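You operate a simulated robot arm through the tools that you are given. There is no shell and no other tool.

You are at the controls of a simulated robot arm. One attempt, no reset.

JOB
Spread both muffins in the muffin tray with what the today card says.
Fine: dab it on with the pink block and put the block back. Set down upright: pink block. A coat counts when it lies all over at full strength: go over it till it gets no stronger.

It is judged by the outcome, as a careful person would: the job done as asked, and still so three seconds after it is handed in. It fails if anything else is knocked over, pushed out of place, dropped, spilled or broken.

ROBOT AND FRAMES
A 6-joint arm with a two-finger parallel gripper, fixed in place. Base frame: the origin is at the foot of the arm, x ahead of it, y to its left, z up; the work surface is at about z = 0. Readings come in mm, rad, newtons and seconds.
With the tool pointing down near the work surface it reaches from about 120 to 500 mm from the base axis. Its first joint turns from -1.257 to 1.257 rad. Payload 0.65 kg.
Tool frame: the origin (TCP) lies between the finger pads and is the grasp point; the fingertips stand 25 mm ahead of it; z points along the fingers, y is the line along which they close. The gripper opens to 76 mm. The fingers are 18 mm wide and 10 mm thick; the gripper's body (36 by 78 mm) begins 45 mm behind the TCP.
Orientation is that of the tool frame in the base frame, as a unit quaternion [x, y, z, w]. With the fingers straight down and closing along the base's y, the tool's x points along the base's -x, its y along +y and its z along -z.

CONTROLS
- The arm moves only by the tool drive_tool. Its argument "moves" is text: rows parted by semicolons, each of 6 numbers parted by spaces: the shift along the tool's x, y, z in mm, then the turn, a rotation vector about the tool's x, y, z in rad. In form: dx dy dz ax ay az; .... A call has 1 to 20 rows; each row is the pose to reach, as a shift and turn from the pose commanded when the call began, along the tool's axes at that moment. "jaw" is the finger opening in mm, from 0 to 76, set as the call begins (left out, the last holds). Rows are played at 5 a second. More than 50 mm and 0.15 rad between two rows, or a gripper value outside its range, and nothing of the call is played. Where a pose cannot be reached the arm comes as near as it can. A force on the tool above 90 N (or 10 N above the force at the start of the call, whichever is more), or a blocked arm, ends the call early, and 0.2 s more pass. The fingers move at their own pace (about 108 mm/s each) and stop on an object; they squeeze with about 28 N. The grip force told is the motor's: it shows also when the fingers shut on nothing. Time passes only in rows, and 0.2 s behind the last, so rows that repeat a pose let the fingers close. The reply holds the time, the measured pose of the TCP, the force on the tool along the base axes, the opening and the grip force, in the units named above and with some noise, with the torque about the TCP (base axes, N m) and any sound that the robot's microphone picked up, and new pictures: "pictures" is both (left out), scene, wrist or none.
- Cameras (640 x 400 px; columns grow to the right, rows downward): "scene" is fixed at [53.9, 263.4, 419.7]; the picture's right is [-0.82, -0.57, 0.00], its down [-0.25, 0.35, -0.90] and it looks along [0.51, -0.74, -0.43] (base axes); focal length 222 px, centre (320, 200). "wrist" rides on the gripper at [58, 11, -81] in the tool frame; the picture's right is [-0.18, 0.98, 0.00], its down [-0.75, -0.14, -0.64] and it looks along [-0.63, -0.12, 0.77] (tool axes); focal length 243 px, centre (320, 200). There is no depth. A picture from a camera that has moved, and an enlarged one, comes with that camera's place and axes in the base frame and with its lens.
- close_up(camera, box): a new picture of the part [left, top, right, bottom] of that camera's present view, enlarged. It takes no simulated time.
- sign_off(): hands the job in; it is judged then, once.

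Nothing tells you positions but the pictures and the camera data. Unless the task says otherwise, let go and move clear before handing in.

The tools are called after ">>>" as a command line: name --argument value ..., lists and objects as JSON in quotes. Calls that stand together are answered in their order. drive_tool: Moves the arm, as the interface text tells. Its arguments: {"type":"object","properties":{"moves":{"type":"string"},"jaw":{"type":"number"},"pictures":{"type":"string","enum":["both","scene","wrist","none"]}},"required":["moves"]} The other tools are called the same way: close_up (camera, box) takes an enlarged picture of a part of a camera's view; sign_off () hands the job in.

At the start:

```text
clock: 0.0
eef_pos: [253.0, 62.8, 354.4]
tool_rot: [0.0, 1.0, 0.001, 0.0]
contact_force: [0.1, 0.6, -0.3]
wrist_torque: [-0.02, 0.03, 0.0]
grip_width: 75.9
grasp_force: 0.1
```

scene: 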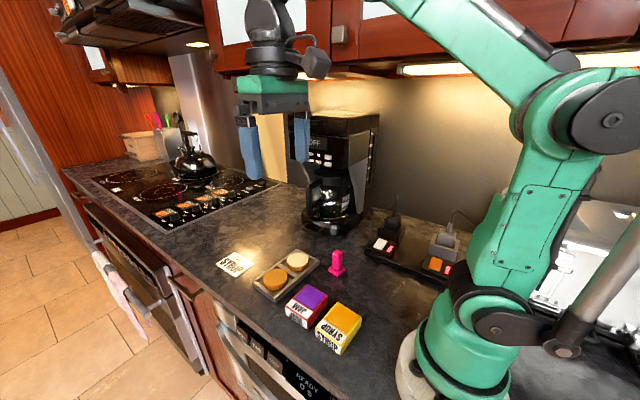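
wrist: 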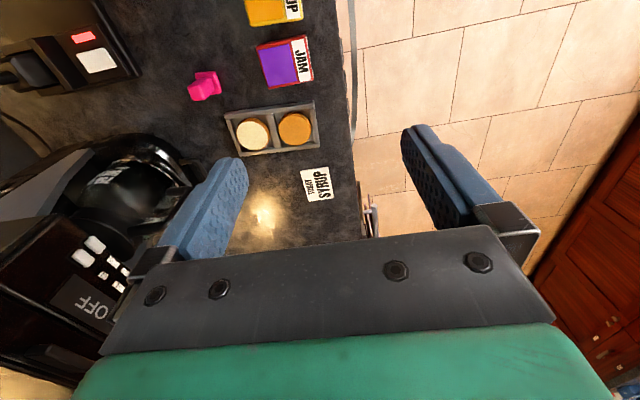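

I see a card reading "SYRUP", a tray with two muffins, a pink block, and two pads (purple JAM, yellow SYRUP). I'll look closer at each before moving.

>>> close_up --camera "scene" --box '[200, 230, 380, 360]'

>>> close_up --camera "wrist" --box '[170, 0, 350, 112]'

>>> close_up --camera "wrist" --box '[180, 90, 360, 210]'

```text
3.08 times, centred on (290, 295) of scene
camera zoom: at [53.9, 263.4, 419.7], right [-0.82, -0.57, 0.0], down [-0.25, 0.35, -0.9], along [0.51, -0.74, -0.43], focal length 683 px, centre (412, -92)
```

zoom: 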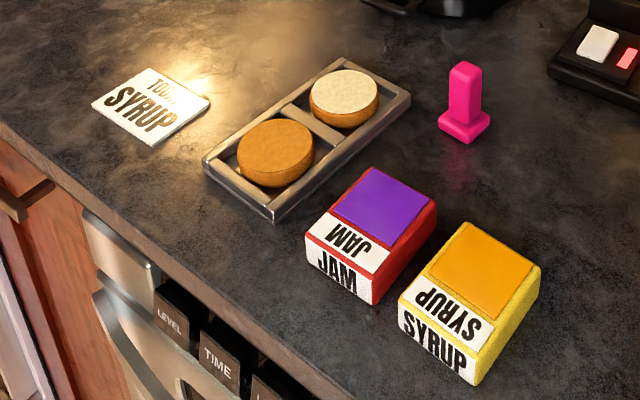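

```text
3.56 times, centred on (260, 56) of wrist
camera zoom: at [195.1, 72.8, 435.0], right [0.18, 0.98, 0.0], down [0.75, -0.14, 0.64], along [0.63, -0.12, -0.77], focal length 863 px, centre (533, 712)
```

zoom: 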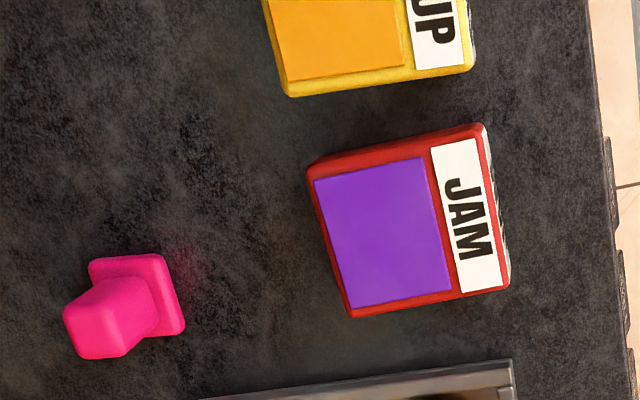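

```text
3.33 times, centred on (270, 150) of wrist
camera zoom: at [195.1, 72.8, 435.0], right [0.18, 0.98, 0.0], down [0.75, -0.14, 0.64], along [0.63, -0.12, -0.77], focal length 809 px, centre (487, 367)
```

zoom: 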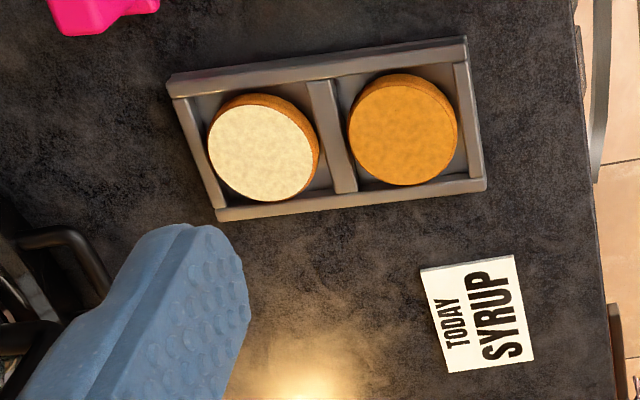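

The card says SYRUP (yellow/orange pad). I place the pink block at about (268,-127), its long axis upright about 62 mm tall, the syrup pad at about (179,-2, top z≈30), and the muffins at about (365,-5) and (361,-82), tops z≈20. I go above the pink block first for a closer look.

>>> drive_tool --moves "-2 -27 29 0 0 0.02; -4 -54 58 0 0 0.04; -6 -81 87 0 0 0.06; -8 -108 116 0 0 0.08; -10 -135 145 0 0 0.1; -12 -162 174 0 0 0.12; -14 -189 204 0 0 0.14; -14 -189 204 0 0 0.14" --jaw 60

```text
clock: 1.8
eef_pos: [267.3, -127.1, 148.2]
tool_rot: [0.069, 0.998, 0.001, 0.0]
contact_force: [0.1, 0.3, 0.1]
wrist_torque: [0.01, 0.01, -0.04]
grip_width: 59.9
grasp_force: 0.1
camera wrist: at [212.3, -108.9, 230.1], right [0.32, 0.95, 0.0], down [0.73, -0.25, 0.64], along [0.61, -0.2, -0.77], focal length 243 px, centre (320, 200)
```

scene: 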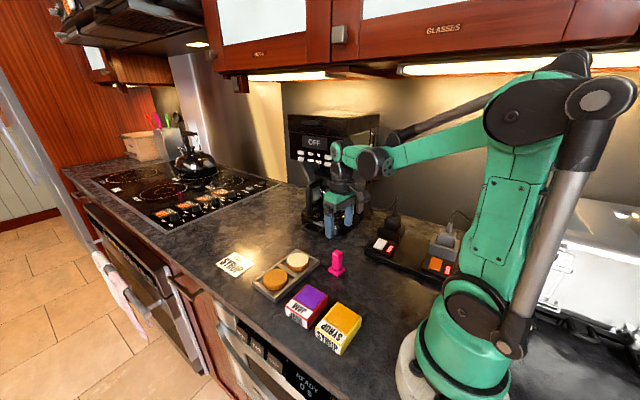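
wrist: 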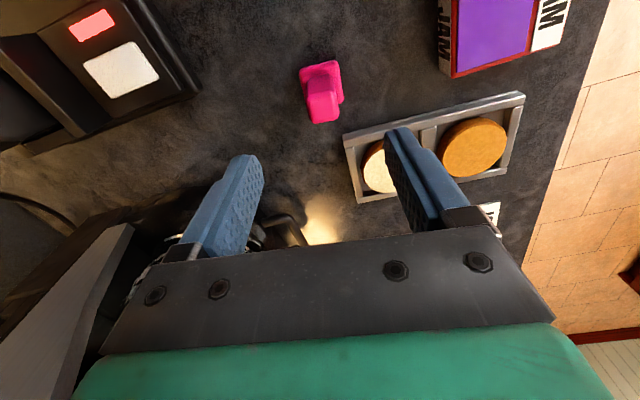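

I'm about 148 mm up over where I take the pink block to be. I'll zoom in to check its centre and turn.

>>> close_up --camera "wrist" --box '[272, 40, 372, 140]'

>>> close_up --camera "scene" --box '[300, 230, 380, 290]'

```text
4.00 times, centred on (322, 90) of wrist
camera zoom: at [212.3, -108.9, 230.1], right [0.32, 0.95, 0.0], down [0.73, -0.25, 0.64], along [0.61, -0.2, -0.77], focal length 970 px, centre (312, 640)
```

zoom: 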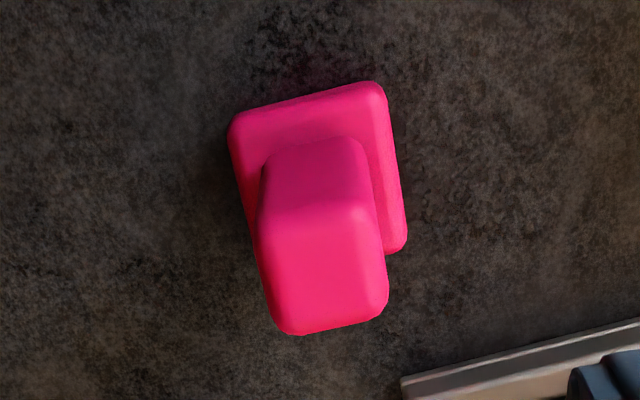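

```text
6.67 times, centred on (340, 260) of scene
camera zoom: at [53.9, 263.4, 419.7], right [-0.82, -0.57, 0.0], down [-0.25, 0.35, -0.9], along [0.51, -0.74, -0.43], focal length 1480 px, centre (187, -200)
```

zoom: 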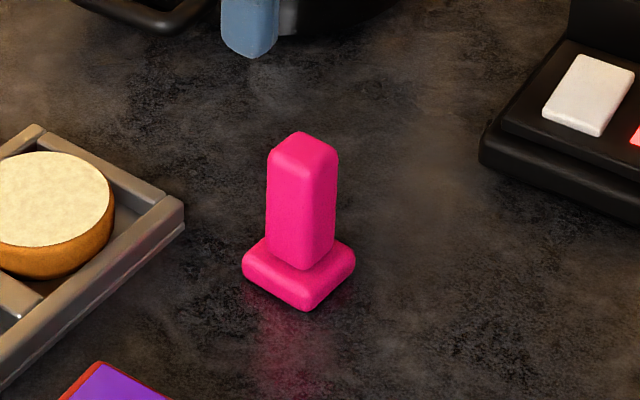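

The block is at about (268,-124), turned about -5°, with a handle around 19 mm wide over a plate of about 32 mm. I lower onto the handle and then close.

>>> drive_tool --moves "-0.3 3.2 0 0 0 -0.05; -0.3 3.2 35 0 0 -0.05; -0.3 3.2 70 0 0 -0.05; -0.3 3.2 100 0 0 -0.05; -0.3 3.2 100 0 0 -0.05" --jaw 50

```text
clock: 3.0
eef_pos: [266.2, -122.3, 48.3]
tool_rot: [0.045, 0.999, 0.001, 0.001]
contact_force: [0.2, -0.1, 0.2]
wrist_torque: [0.01, 0.01, 0.01]
grip_width: 49.9
grasp_force: 0.1
camera wrist: at [209.4, -106.9, 130.0], right [0.27, 0.96, 0.0], down [0.74, -0.21, 0.64], along [0.62, -0.17, -0.77], focal length 243 px, centre (320, 200)
```

scene: 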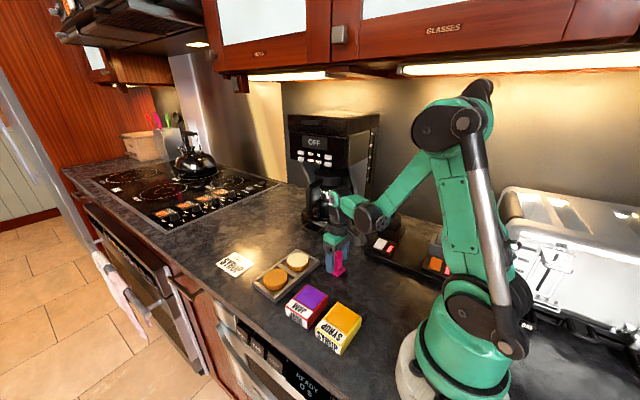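
wrist: 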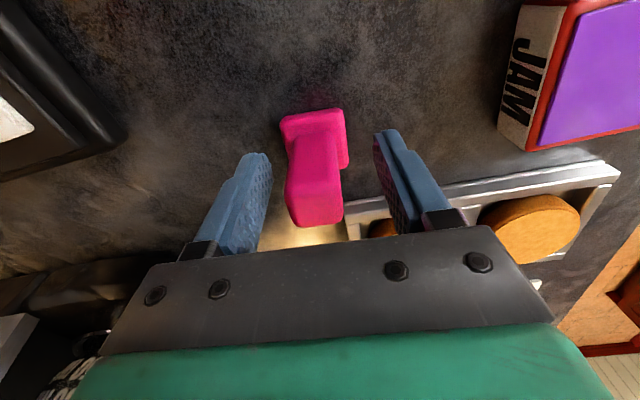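

The fingers straddle the handle; I'll zoom in to check centring before closing.

>>> close_up --camera "wrist" --box '[230, 90, 430, 250]'

>>> close_up --camera "scene" --box '[300, 220, 380, 290]'

```text
2.50 times, centred on (330, 170) of wrist
camera zoom: at [209.4, -106.9, 130.0], right [0.27, 0.96, 0.0], down [0.74, -0.21, 0.64], along [0.62, -0.17, -0.77], focal length 606 px, centre (295, 275)
```

zoom: 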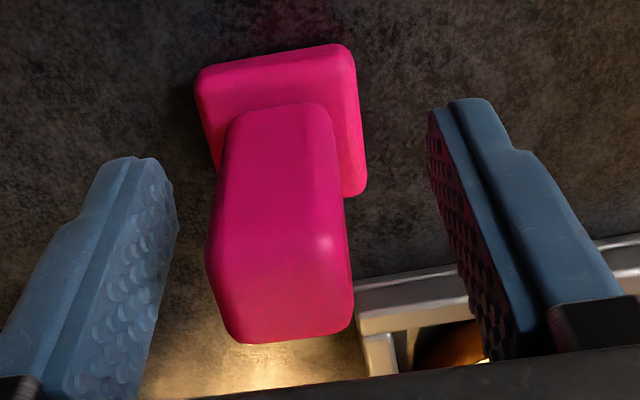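

```text
5.71 times, centred on (340, 255) of scene
camera zoom: at [53.9, 263.4, 419.7], right [-0.82, -0.57, 0.0], down [-0.25, 0.35, -0.9], along [0.51, -0.74, -0.43], focal length 1269 px, centre (206, -114)
```

zoom: 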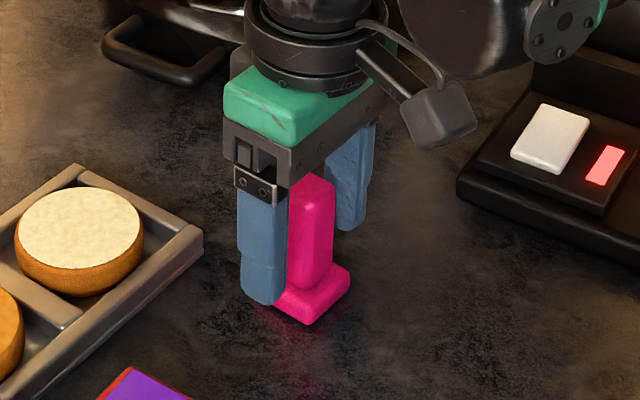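

The handle sits about 2 mm toward -y of the grip centre; I nudge over and close.

>>> drive_tool --moves "-1 -2 0 0 0 0; -1 -2 0 0 0 0" --pictures "none"

>>> drive_tool --moves "0 0 0 0 0 0; 0 0 0 0 0 0; 0 0 0 0 0 0; 0 0 0 0 0 0" --jaw 8

```text
clock: 3.6
eef_pos: [268.5, -124.8, 49.2]
tool_rot: [0.045, 0.999, 0.001, 0.0]
contact_force: [-0.3, 0.0, -0.4]
wrist_torque: [-0.03, -0.02, 0.01]
grip_width: 49.8
grasp_force: 0.1
```

```text
clock: 4.6
eef_pos: [268.0, -125.4, 49.1]
tool_rot: [0.046, 0.999, 0.001, -0.001]
contact_force: [-0.5, -1.2, 0.8]
wrist_torque: [-0.04, 0.02, -0.02]
grip_width: 20.8
grasp_force: 27.8
camera wrist: at [210.5, -108.7, 130.4], right [0.27, 0.96, 0.0], down [0.74, -0.21, 0.64], along [0.62, -0.17, -0.77], focal length 243 px, centre (320, 200)
```

scene: 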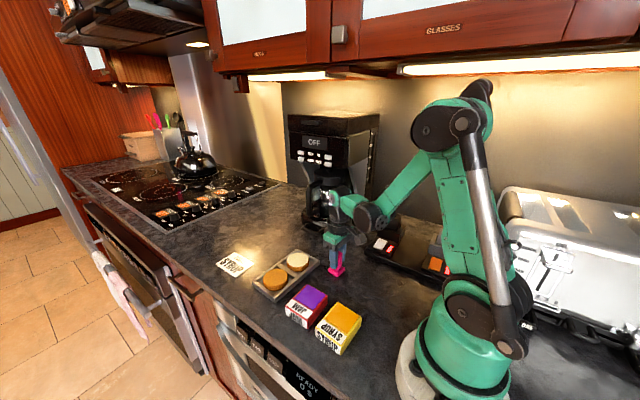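
wrist: 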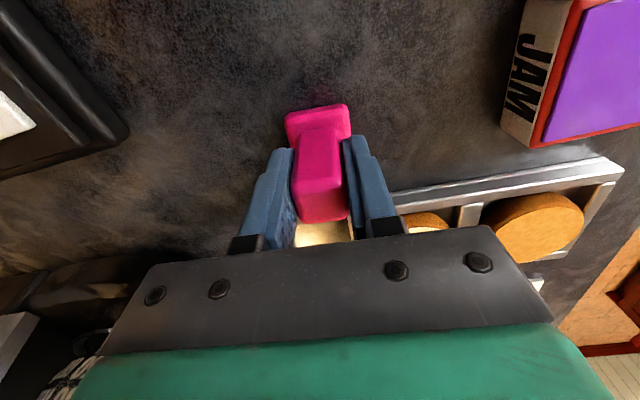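

The block is gripped (20.8 mm wide). I lift it straight up 100 mm and carry it high over to the syrup pad.

>>> drive_tool --moves "0 0 -15 0 0 0; 0 0 -45 0 0 0; 0 0 -80 0 0 0; 0 0 -110 0 0 0; 25 28.6 -110 0 0 0; 50 57.2 -110 0 0 0; 75 85.8 -110 0 0 0; 99.7 114.5 -110 0 0 0; 99.7 114.5 -110 0 0 0"

```text
clock: 6.6
eef_pos: [179.7, 0.8, 160.1]
tool_rot: [0.046, 0.999, 0.001, -0.001]
contact_force: [0.3, -0.7, 0.5]
wrist_torque: [0.01, -0.04, 0.01]
grip_width: 21.1
grasp_force: 28.3
camera wrist: at [122.4, 14.8, 241.4], right [0.27, 0.96, 0.0], down [0.74, -0.21, 0.64], along [0.62, -0.17, -0.77], focal length 243 px, centre (320, 200)
```

scene: 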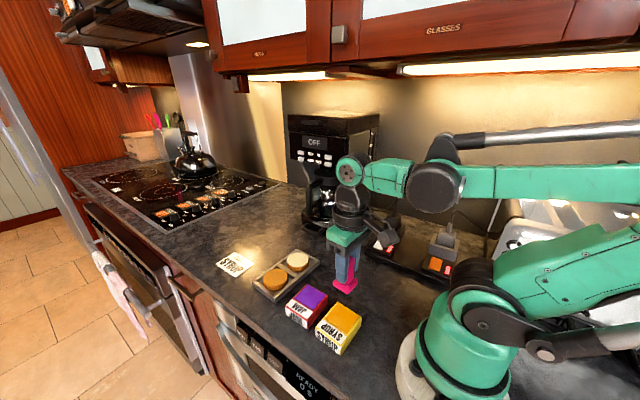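
wrist: 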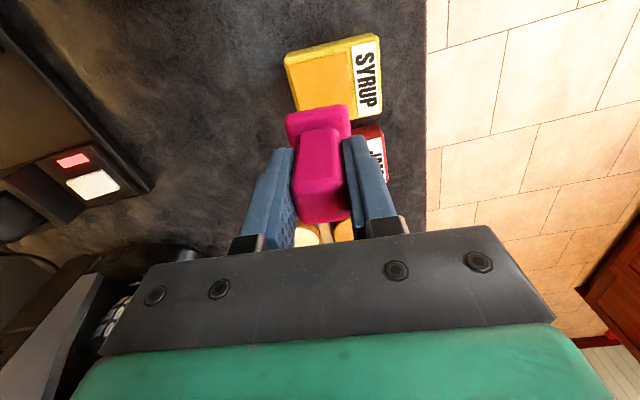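

>>> close_up --camera "wrist" --box '[260, 20, 420, 140]'

>>> close_up --camera "scene" --box '[280, 260, 380, 360]'

```text
3.33 times, centred on (340, 80) of wrist
camera zoom: at [122.4, 14.8, 241.4], right [0.27, 0.96, 0.0], down [0.74, -0.21, 0.64], along [0.62, -0.17, -0.77], focal length 809 px, centre (253, 600)
```

zoom: 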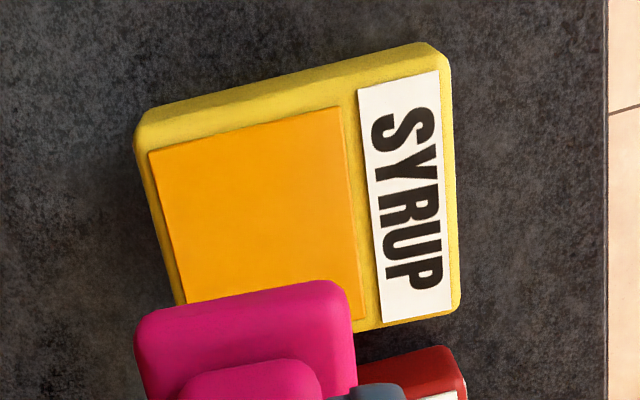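

```text
4.00 times, centred on (330, 310) of scene
camera zoom: at [53.9, 263.4, 419.7], right [-0.82, -0.57, 0.0], down [-0.25, 0.35, -0.9], along [0.51, -0.74, -0.43], focal length 888 px, centre (280, -240)
```

zoom: 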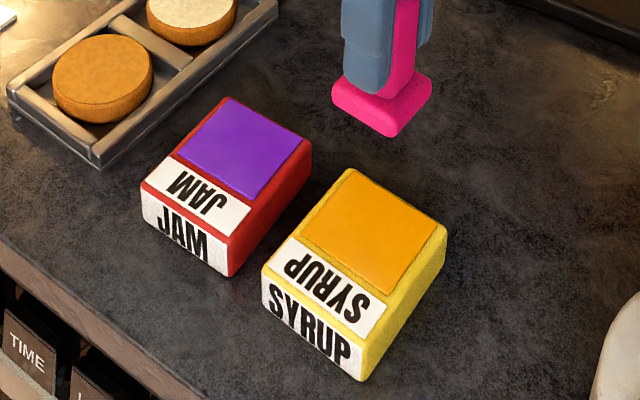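

The syrup pad spans about x 156–207, y -18–26, so I'm centred over it. I lower to just above the pad, then creep down watching the force.

>>> drive_tool --moves "0 0 30 0 0 0; 0 0 60 0 0 0; 0 0 74 0 0 0; 0 0 76 0 0 0; 0 0 76 0 0 0"

>>> close_up --camera "scene" --box '[280, 260, 380, 360]'

```text
clock: 7.8
eef_pos: [181.7, -1.4, 84.1]
tool_rot: [0.045, 0.999, 0.001, 0.0]
contact_force: [0.1, 0.1, -0.1]
wrist_torque: [0.02, -0.01, 0.01]
grip_width: 21.2
grasp_force: 27.8
camera wrist: at [123.4, 13.9, 164.6], right [0.27, 0.96, 0.0], down [0.74, -0.21, 0.64], along [0.62, -0.17, -0.77], focal length 243 px, centre (320, 200)
```

scene: 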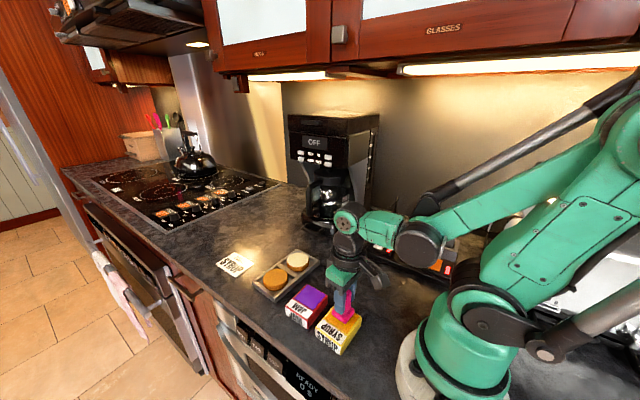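
wrist: 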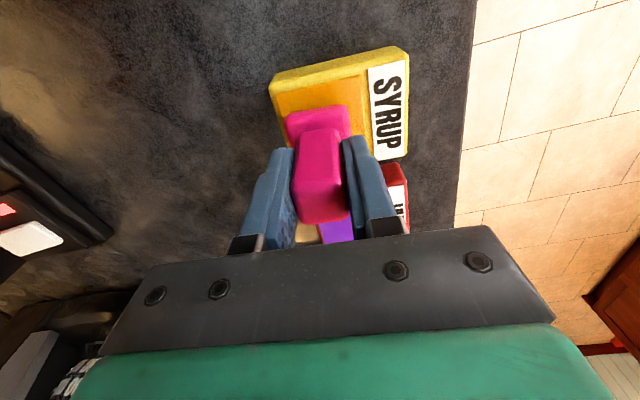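

```text
4.00 times, centred on (330, 310) of scene
camera zoom: at [53.9, 263.4, 419.7], right [-0.82, -0.57, 0.0], down [-0.25, 0.35, -0.9], along [0.51, -0.74, -0.43], focal length 888 px, centre (280, -240)
```

zoom: 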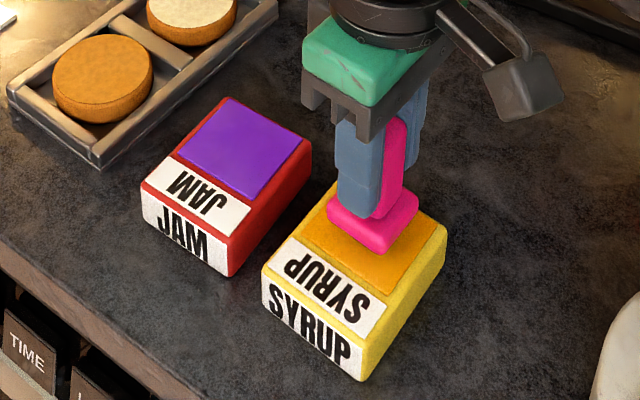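

The block hovers a few mm above the pad, well inside it. I creep down.

>>> drive_tool --moves "0 0 1 0 0 0; 0 0 2 0 0 0; 0 0 3 0 0 0; 0 0 4 0 0 0; 0 0 4 0 0 0" --pictures "none"

```text
clock: 9.0
eef_pos: [180.2, -0.9, 80.3]
tool_rot: [0.046, 0.999, 0.001, 0.0]
contact_force: [-0.2, 0.5, -1.1]
wrist_torque: [-0.01, 0.01, 0.04]
grip_width: 21.1
grasp_force: 28.2
```

>>> drive_tool --moves "0 0 1 0 0 0; 0 0 1 0 0 0" --pictures "none"

>>> drive_tool --moves "0 0 1 0 0 0; 0 0 1 0 0 0" --pictures "scene"

>>> close_up --camera "scene" --box '[280, 260, 380, 360]'

```text
clock: 9.6
eef_pos: [180.3, -2.1, 79.3]
tool_rot: [0.045, 0.999, 0.001, 0.0]
contact_force: [0.6, 0.8, -2.2]
wrist_torque: [-0.05, 0.0, 0.0]
grip_width: 21.2
grasp_force: 27.6
```

```text
clock: 10.2
eef_pos: [181.0, -1.8, 76.9]
tool_rot: [0.046, 0.999, 0.001, -0.001]
contact_force: [-5.1, 0.5, 46.5]
wrist_torque: [-0.01, 0.09, -0.01]
grip_width: 21.2
grasp_force: 27.9
```

scene: 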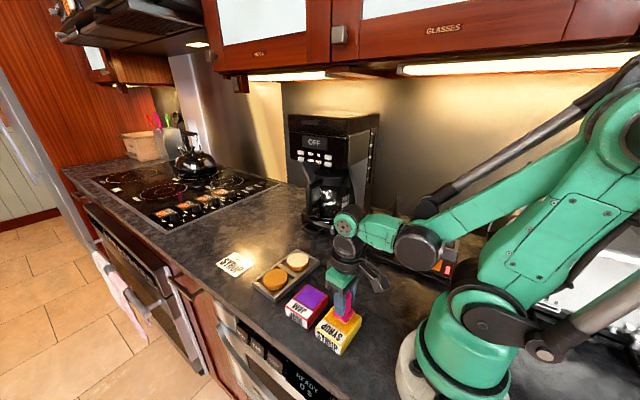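

```text
4.00 times, centred on (330, 310) of scene
camera zoom: at [53.8, 263.4, 419.7], right [-0.82, -0.57, 0.0], down [-0.25, 0.35, -0.9], along [0.51, -0.74, -0.43], focal length 888 px, centre (280, -240)
```

zoom: 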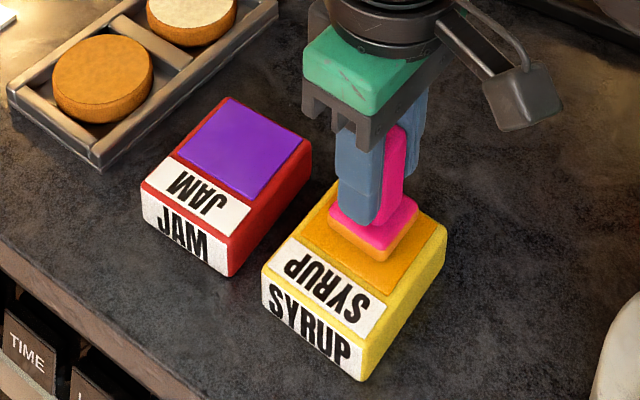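

The block picked up syrup (its underside is orange, 46 N contact; contact is stiff so I'll use half-millimetre steps). I lift off and carry it around the jam pad to above the cream muffin.

>>> drive_tool --moves "0 0 -3 0 0 0; 0 0 -15 0 0 0; 0 0 -50 0 0 0; -13 -36 -55 0 0 0; -26 -71.7 -55 0 0 0; -66.3 -70 -55 0 0 0; -106.5 -68.3 -55 0 0 0; -146.8 -66.5 -55 0 0 0; -187.1 -64.8 -55 0 0 0; -187.1 -64.8 -55 0 0 0"

>>> close_up --camera "scene" --box '[240, 200, 360, 320]'

>>> close_up --camera "wrist" --box '[240, 40, 440, 220]'

```text
clock: 12.4
eef_pos: [360.9, -85.3, 133.8]
tool_rot: [0.046, 0.999, 0.001, 0.0]
contact_force: [-0.3, -0.4, 0.1]
wrist_torque: [0.03, 0.02, 0.01]
grip_width: 21.3
grasp_force: 27.5
camera wrist: at [303.9, -69.5, 213.6], right [0.27, 0.96, 0.0], down [0.74, -0.21, 0.64], along [0.62, -0.17, -0.77], focal length 243 px, centre (320, 200)
```

scene: 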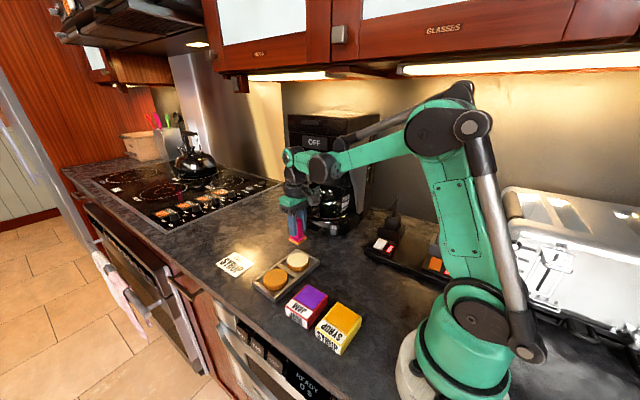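
wrist: 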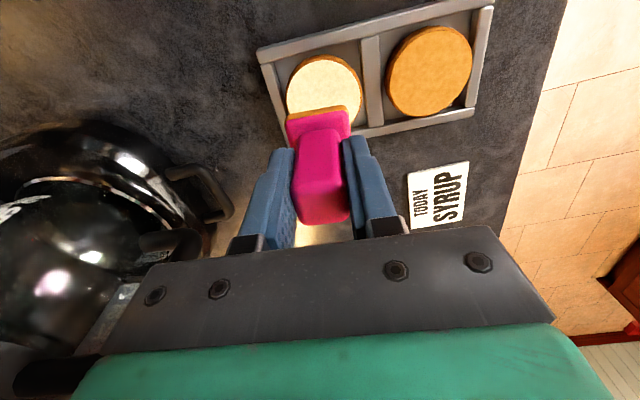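

```text
3.33 times, centred on (300, 260) of scene
camera zoom: at [53.9, 263.4, 419.7], right [-0.82, -0.57, 0.0], down [-0.25, 0.35, -0.9], along [0.51, -0.74, -0.43], focal length 740 px, centre (387, 0)
```

zoom: 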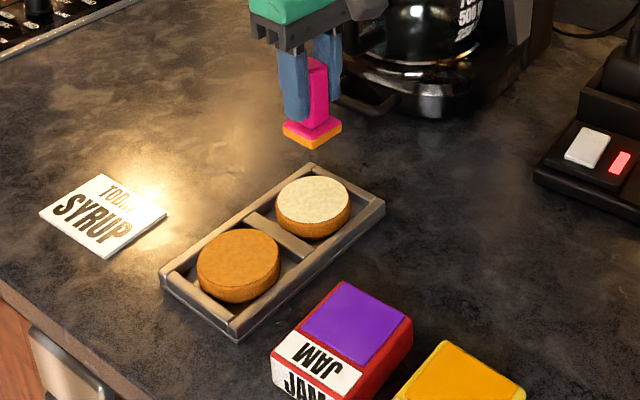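

```text
2.22 times, centred on (340, 130) of wrist
camera zoom: at [303.9, -69.5, 213.6], right [0.27, 0.96, 0.0], down [0.74, -0.21, 0.64], along [0.62, -0.17, -0.77], focal length 539 px, centre (276, 356)
```

zoom: 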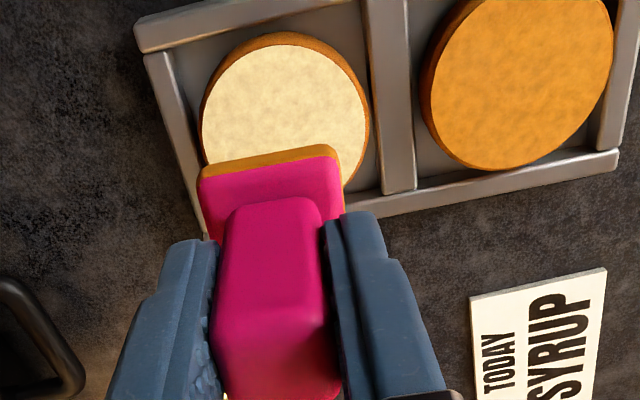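

The muffin disc is about 57 mm across, with its centre about (−1,+4) mm from the block's present centre, so the 32 mm block needs four overlapping dabs. I go over the first quadrant and descend to just above the top.

>>> drive_tool --moves "15.4 18.3 0 0 0 0; 15.4 18.3 30 0 0 0; 15.4 18.3 50 0 0 0; 15.4 18.3 58 0 0 0; 15.4 18.3 58 0 0 0"

>>> close_up --camera "scene" --box '[240, 220, 340, 310]'

>>> close_up --camera "wrist" --box '[240, 40, 440, 220]'

```text
clock: 13.6
eef_pos: [346.1, -65.8, 74.0]
tool_rot: [0.045, 0.999, 0.0, 0.001]
contact_force: [-0.1, -0.5, 0.7]
wrist_torque: [0.0, -0.03, 0.01]
grip_width: 21.4
grasp_force: 28.0
camera wrist: at [289.4, -50.5, 155.7], right [0.27, 0.96, 0.0], down [0.74, -0.21, 0.64], along [0.62, -0.17, -0.77], focal length 243 px, centre (320, 200)
```

scene: 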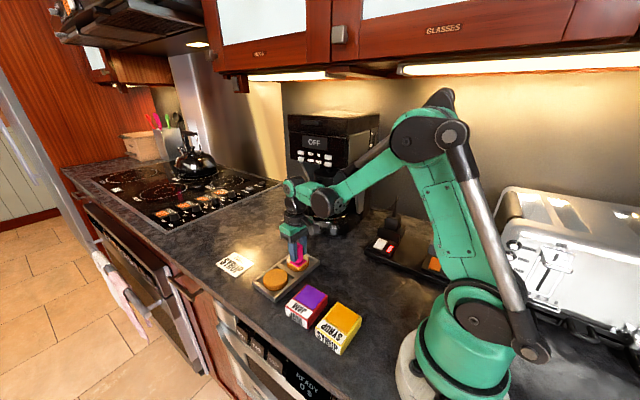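
wrist: 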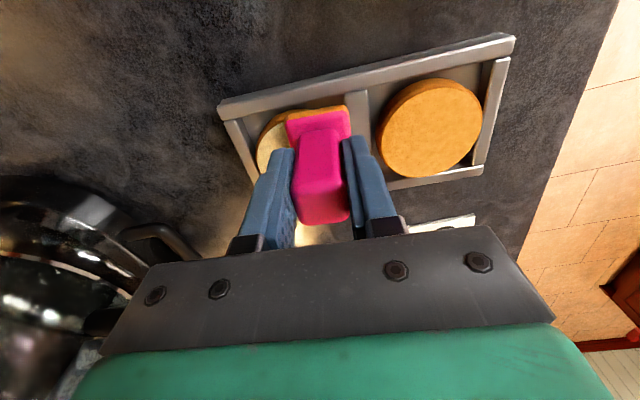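

```text
4.44 times, centred on (290, 265) of scene
camera zoom: at [53.9, 263.4, 419.7], right [-0.82, -0.57, 0.0], down [-0.25, 0.35, -0.9], along [0.51, -0.74, -0.43], focal length 987 px, centre (453, -89)
```

zoom: 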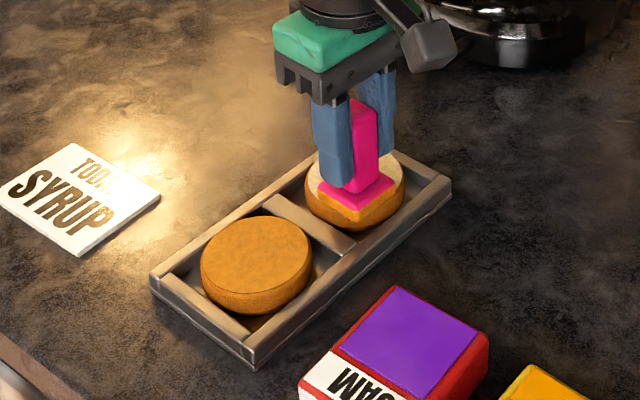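

```text
2.22 times, centred on (340, 130) of wrist
camera zoom: at [289.4, -50.5, 155.7], right [0.27, 0.96, 0.0], down [0.74, -0.21, 0.64], along [0.62, -0.17, -0.77], focal length 539 px, centre (276, 356)
```

zoom: 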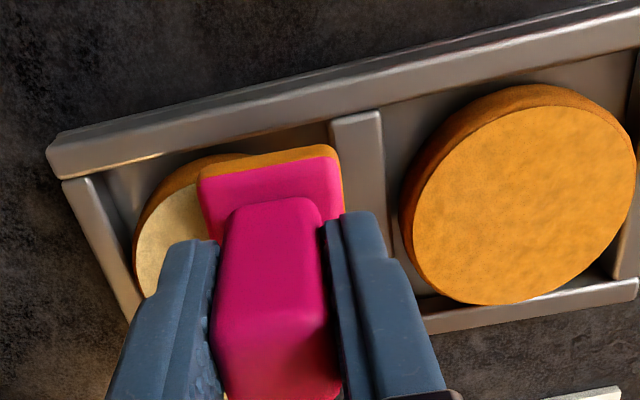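

The block is just above the near-right quadrant of the cream muffin, at about 5 mm clearance. I creep down.

>>> drive_tool --moves "0 0 1 0 0 0; 0 0 2 0 0 0; 0 0 3 0 0 0; 0 0 3 0 0 0" --pictures "none"

>>> drive_tool --moves "0 0 1 0 0 0; 0 0 1 0 0 0" --pictures "none"

```text
clock: 14.6
eef_pos: [347.6, -63.2, 72.6]
tool_rot: [0.045, 0.999, 0.0, 0.0]
contact_force: [-0.2, -0.6, 0.1]
wrist_torque: [-0.03, 0.0, 0.01]
grip_width: 21.3
grasp_force: 28.7
```

```text
clock: 15.2
eef_pos: [346.2, -64.0, 70.8]
tool_rot: [0.046, 0.999, 0.001, 0.0]
contact_force: [-0.6, 0.6, 3.2]
wrist_torque: [-0.07, -0.01, 0.01]
grip_width: 21.3
grasp_force: 27.8
```

A first hint of force shows; half a millimetre more.

>>> drive_tool --moves "0 0 0.5 0 0 0; 0 0 0.5 0 0 0" --pictures "none"

```text
clock: 15.8
eef_pos: [347.5, -63.2, 70.8]
tool_rot: [0.045, 0.999, 0.0, 0.001]
contact_force: [-0.9, 0.5, 20.1]
wrist_torque: [-0.23, -0.23, 0.0]
grip_width: 21.3
grasp_force: 27.9
```

Contact of 20 N on the muffin. I lift and look at the mark it left.

>>> drive_tool --moves "0 0 -3 0 0 0; 0 0 -20 0 0 0; 0 -25 -50 0 0 0; 0 -45 -70 0 0 0; 0 -45 -70 0 0 0"

>>> close_up --camera "scene" --box '[240, 230, 340, 310]'

>>> close_up --camera "wrist" --box '[240, 20, 440, 160]'

```text
clock: 17.0
eef_pos: [342.9, -107.4, 139.5]
tool_rot: [0.045, 0.999, 0.002, 0.0]
contact_force: [1.1, -0.2, -0.5]
wrist_torque: [0.01, 0.03, -0.02]
grip_width: 21.4
grasp_force: 27.7
camera wrist: at [286.5, -92.6, 220.8], right [0.27, 0.96, 0.0], down [0.74, -0.21, 0.64], along [0.62, -0.17, -0.77], focal length 243 px, centre (320, 200)
```

scene: 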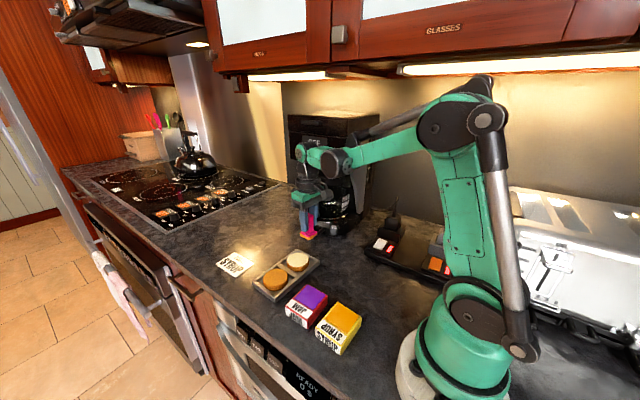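
wrist: 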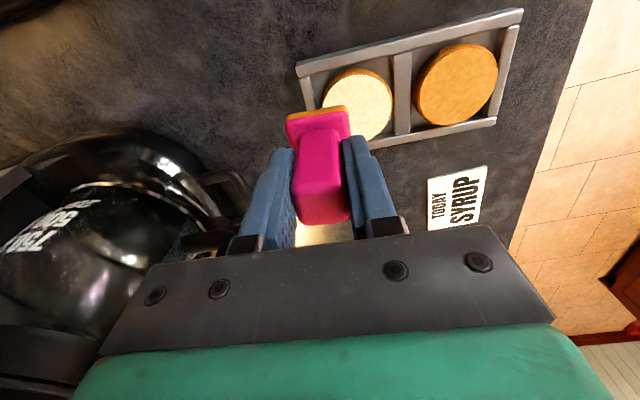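

```text
5.00 times, centred on (290, 270) of scene
camera zoom: at [53.9, 263.4, 419.7], right [-0.82, -0.57, 0.0], down [-0.25, 0.35, -0.9], along [0.51, -0.74, -0.43], focal length 1110 px, centre (470, -150)
```

zoom: 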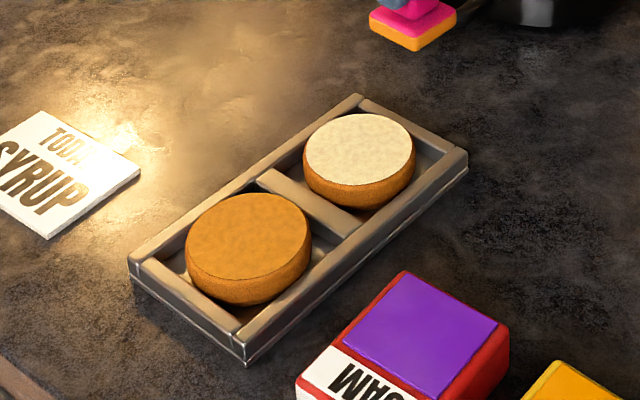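

```text
2.86 times, centred on (340, 90) of wrist
camera zoom: at [286.5, -92.6, 220.8], right [0.27, 0.96, 0.0], down [0.74, -0.21, 0.64], along [0.62, -0.17, -0.77], focal length 693 px, centre (263, 514)
```

zoom: 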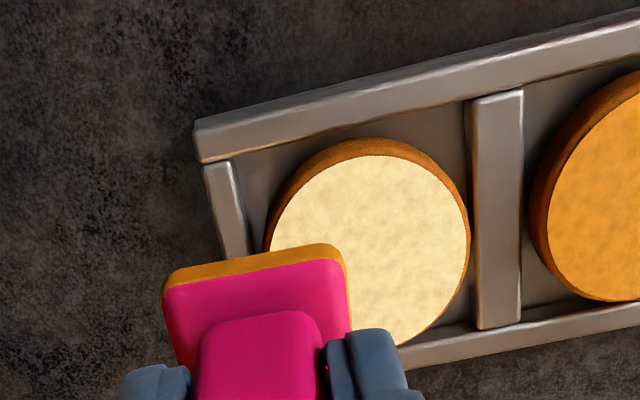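

I see no obvious mark on the cream muffin; I'll look more closely.

>>> close_up --camera "scene" --box '[280, 240, 330, 275]'

>>> close_up --camera "wrist" --box '[310, 50, 410, 150]'

>>> close_up --camera "scene" --box '[295, 215, 335, 245]'

```text
11.43 times, centred on (305, 258) of scene
camera zoom: at [53.9, 263.4, 419.7], right [-0.82, -0.57, 0.0], down [-0.25, 0.35, -0.9], along [0.51, -0.74, -0.43], focal length 2538 px, centre (491, -457)
```

zoom: 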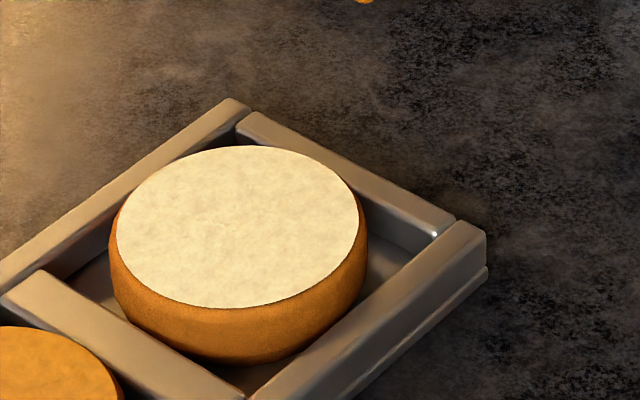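

```text
4.00 times, centred on (360, 100) of wrist
camera zoom: at [286.5, -92.6, 220.8], right [0.27, 0.96, 0.0], down [0.74, -0.21, 0.64], along [0.62, -0.17, -0.77], focal length 970 px, centre (160, 600)
```

zoom: 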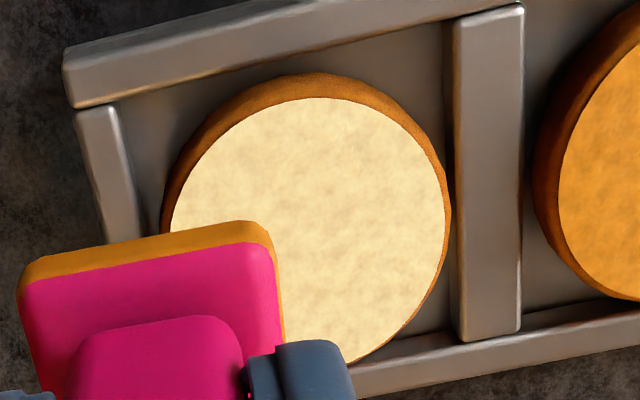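

```text
13.33 times, centred on (315, 230) of scene
camera zoom: at [53.9, 263.4, 419.7], right [-0.82, -0.57, 0.0], down [-0.25, 0.35, -0.9], along [0.51, -0.74, -0.43], focal length 2961 px, centre (387, -200)
```

zoom: 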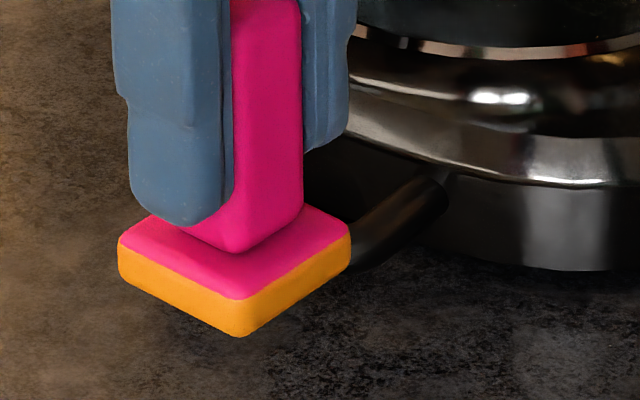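

No mark at all, though the block's underside is loaded. That dab was off-centre and light, so I'll try the muffin's centre and press a bit firmer.

>>> drive_tool --moves "-8 15 0 0 0 0; -14.7 29.4 10 0 0 0; -14.7 29.4 40 0 0 0; -14.7 29.4 60 0 0 0; -14.7 29.4 67 0 0 0; -14.7 29.4 67 0 0 0"

>>> close_up --camera "scene" --box '[275, 235, 335, 280]'

>>> close_up --camera "wrist" --box '[240, 60, 400, 180]'

```text
clock: 18.4
eef_pos: [359.2, -80.3, 73.8]
tool_rot: [0.046, 0.999, 0.001, 0.0]
contact_force: [0.0, 0.8, -0.8]
wrist_torque: [-0.01, 0.02, 0.05]
grip_width: 21.0
grasp_force: 28.1
camera wrist: at [302.6, -65.6, 154.6], right [0.27, 0.96, 0.0], down [0.74, -0.21, 0.64], along [0.62, -0.17, -0.77], focal length 243 px, centre (320, 200)
```

scene: 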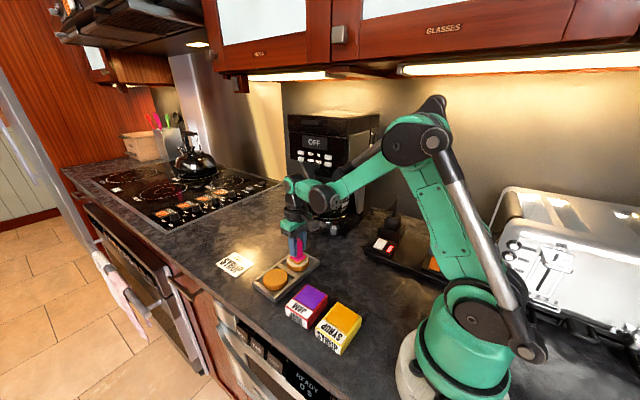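
wrist: 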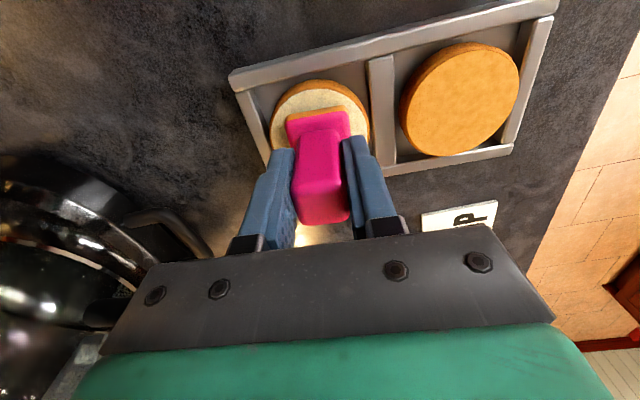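

```text
8.89 times, centred on (305, 258) of scene
camera zoom: at [53.9, 263.4, 419.7], right [-0.82, -0.57, 0.0], down [-0.25, 0.35, -0.9], along [0.51, -0.74, -0.43], focal length 1974 px, centre (453, -311)
```

zoom: 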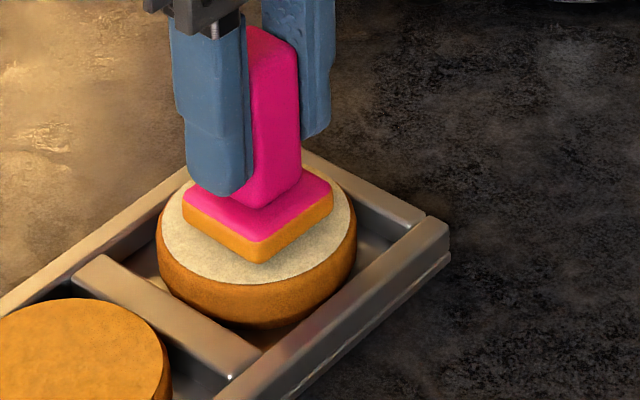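

```text
3.33 times, centred on (320, 120) of wrist
camera zoom: at [302.6, -65.6, 154.6], right [0.27, 0.96, 0.0], down [0.74, -0.21, 0.64], along [0.62, -0.17, -0.77], focal length 809 px, centre (320, 467)
```

zoom: 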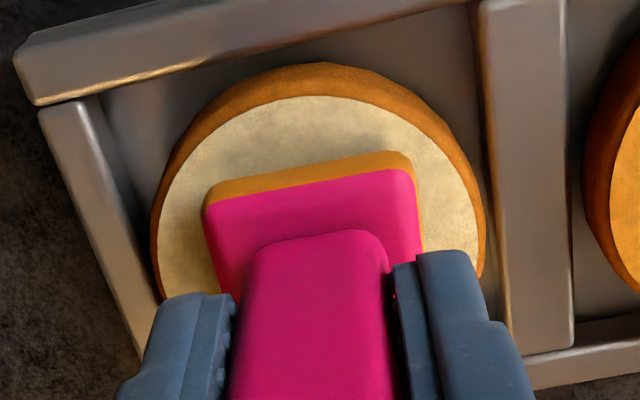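

The block is well centred over the muffin. Pressing down in small steps, aiming for roughly 30 N.

>>> drive_tool --moves "0 0 1 0 0 0; 0 0 2 0 0 0; 0 0 2.5 0 0 0; 0 0 2.5 0 0 0" --pictures "none"

>>> drive_tool --moves "0 0 0.5 0 0 0; 0 0 0.5 0 0 0" --pictures "none"

```text
clock: 19.4
eef_pos: [359.2, -80.8, 70.8]
tool_rot: [0.045, 0.999, 0.001, 0.001]
contact_force: [0.3, -1.6, 19.3]
wrist_torque: [-0.1, -0.11, 0.02]
grip_width: 21.2
grasp_force: 28.7
```

```text
clock: 20.0
eef_pos: [359.4, -80.8, 70.1]
tool_rot: [0.045, 0.999, 0.001, 0.0]
contact_force: [-2.0, -1.8, 38.8]
wrist_torque: [-0.15, -0.01, -0.03]
grip_width: 21.2
grasp_force: 27.6
```

38.8 N on the muffin. Lifting clear to look.

>>> drive_tool --moves "0 0 -3 0 0 0; 0 0 -20 0 0 0; 14.7 -15 -50 0 0 0; 14.7 -30 -70 0 0 0; 14.7 -30 -70 0 0 0" --pictures "scene"

>>> close_up --camera "scene" --box '[275, 235, 335, 280]'

>>> close_up --camera "wrist" --box '[300, 20, 500, 160]'

```text
clock: 21.2
eef_pos: [343.5, -108.7, 139.5]
tool_rot: [0.046, 0.999, 0.001, 0.0]
contact_force: [-0.4, -0.8, 0.1]
wrist_torque: [0.05, 0.02, 0.01]
grip_width: 21.2
grasp_force: 28.3
```

scene: 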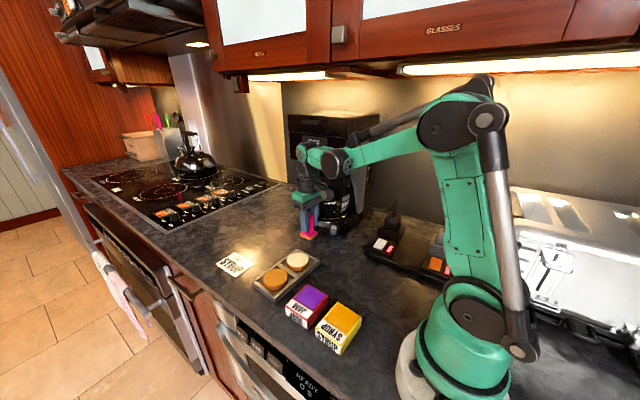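

```text
8.89 times, centred on (305, 258) of scene
camera zoom: at [53.9, 263.4, 419.7], right [-0.82, -0.57, 0.0], down [-0.25, 0.35, -0.9], along [0.51, -0.74, -0.43], focal length 1974 px, centre (453, -311)
```

zoom: 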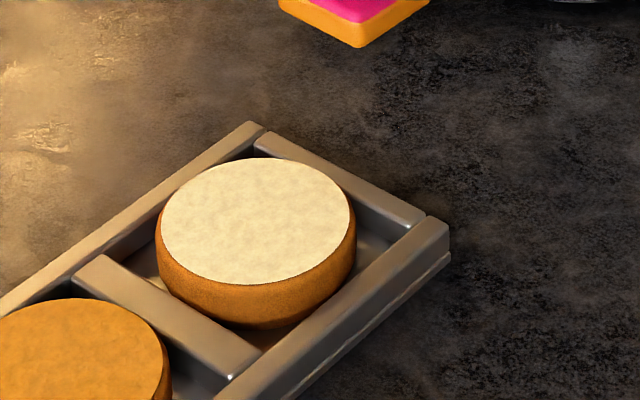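

```text
2.86 times, centred on (400, 90) of wrist
camera zoom: at [285.5, -93.0, 220.6], right [0.27, 0.96, 0.0], down [0.74, -0.21, 0.64], along [0.62, -0.17, -0.77], focal length 693 px, centre (91, 514)
```

zoom: 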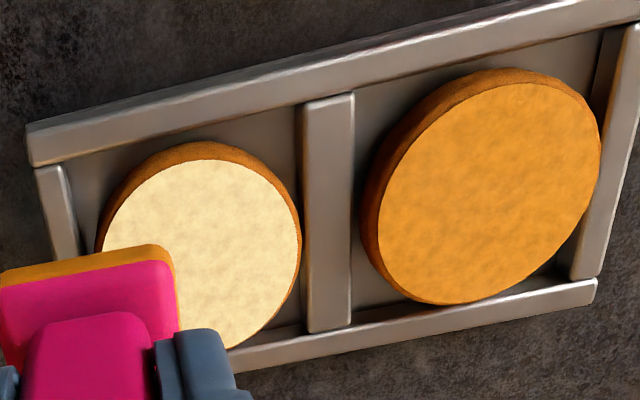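

Still no visible mark on the cream muffin. I'll compare with the exact same view as at the start.

>>> close_up --camera "scene" --box '[200, 230, 380, 360]'

>>> close_up --camera "scene" --box '[295, 215, 335, 245]'

>>> close_up --camera "scene" --box '[255, 260, 300, 295]'

```text
3.08 times, centred on (290, 295) of scene
camera zoom: at [53.9, 263.4, 419.7], right [-0.82, -0.57, 0.0], down [-0.25, 0.35, -0.9], along [0.51, -0.74, -0.43], focal length 683 px, centre (412, -92)
```

zoom: 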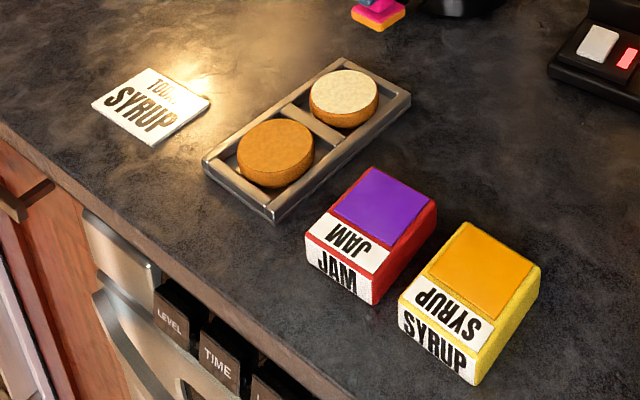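

```text
13.33 times, centred on (315, 230) of scene
camera zoom: at [53.9, 263.4, 419.7], right [-0.82, -0.57, 0.0], down [-0.25, 0.35, -0.9], along [0.51, -0.74, -0.43], focal length 2961 px, centre (387, -200)
```

zoom: 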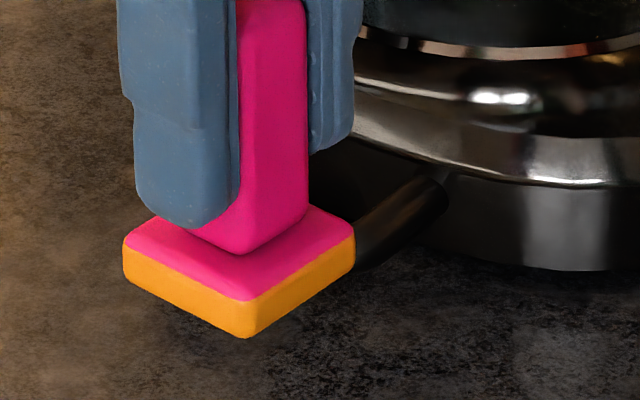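

```text
11.43 times, centred on (278, 278) of scene
camera zoom: at [53.9, 263.4, 419.7], right [-0.82, -0.57, 0.0], down [-0.25, 0.35, -0.9], along [0.51, -0.74, -0.43], focal length 2538 px, centre (806, -686)
```

zoom: 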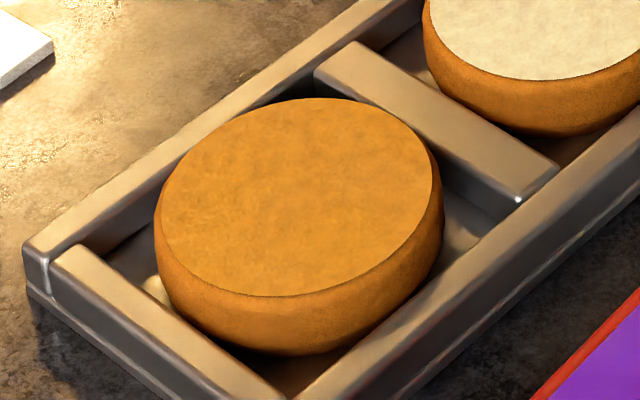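

Nothing has changed on either muffin, though the block is still loaded. Maybe the transfer needs time under pressure, so I'll return to the centre and hold the press for about three seconds.

>>> drive_tool --moves "-8 15 10 0 0 0; -14.7 30 40 0 0 0; -14.7 30 60 0 0 0; -14.7 30 68 0 0 0; -14.7 30 69.5 0 0 0; -14.7 30 70 0 0 0; -14.7 30 70 0 0 0; -14.7 30 70 0 0 0; -14.7 30 70 0 0 0; -14.7 30 70 0 0 0; -14.7 30 70 0 0 0; -14.7 30 70 0 0 0; -14.7 30 70 0 0 0; -14.7 30 70 0 0 0; -14.7 30 70 0 0 0; -14.7 30 70 0 0 0; -14.7 30 70 0 0 0; -14.7 30 70 0 0 0; -14.7 30 70 0 0 0; -14.7 30 70 0 0 0" --pictures "scene"

>>> close_up --camera "scene" --box '[275, 235, 335, 280]'

>>> close_up --camera "wrist" --box '[240, 60, 400, 180]'

```text
clock: 25.4
eef_pos: [359.9, -79.5, 69.6]
tool_rot: [0.045, 0.999, 0.001, 0.001]
contact_force: [0.2, 0.3, 13.9]
wrist_torque: [-0.05, -0.01, 0.04]
grip_width: 21.4
grasp_force: 28.5
```

scene: 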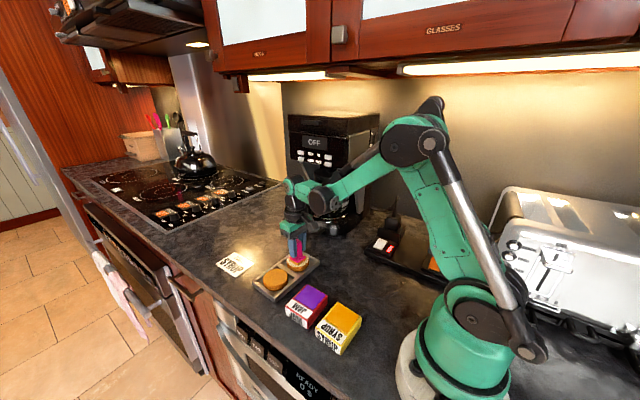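

```text
8.89 times, centred on (305, 258) of scene
camera zoom: at [53.9, 263.4, 419.7], right [-0.82, -0.57, 0.0], down [-0.25, 0.35, -0.9], along [0.51, -0.74, -0.43], focal length 1974 px, centre (453, -311)
```

zoom: 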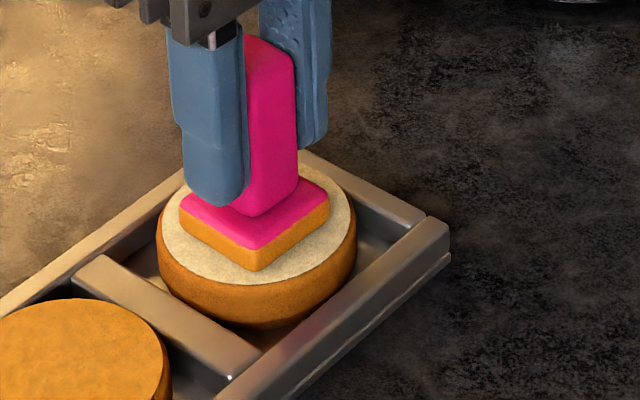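

```text
3.33 times, centred on (320, 120) of wrist
camera zoom: at [303.4, -65.1, 151.2], right [0.27, 0.96, 0.0], down [0.74, -0.21, 0.64], along [0.62, -0.17, -0.77], focal length 809 px, centre (320, 467)
```

zoom: 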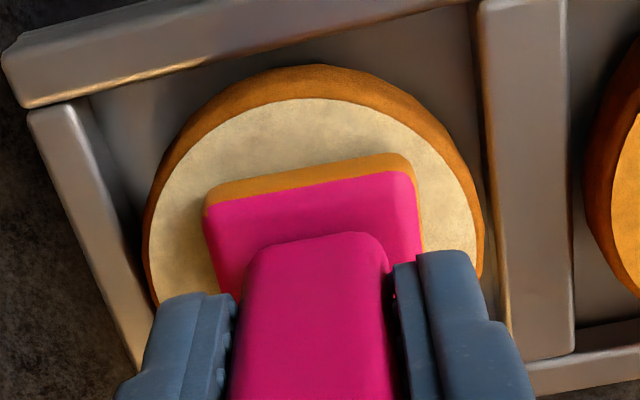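

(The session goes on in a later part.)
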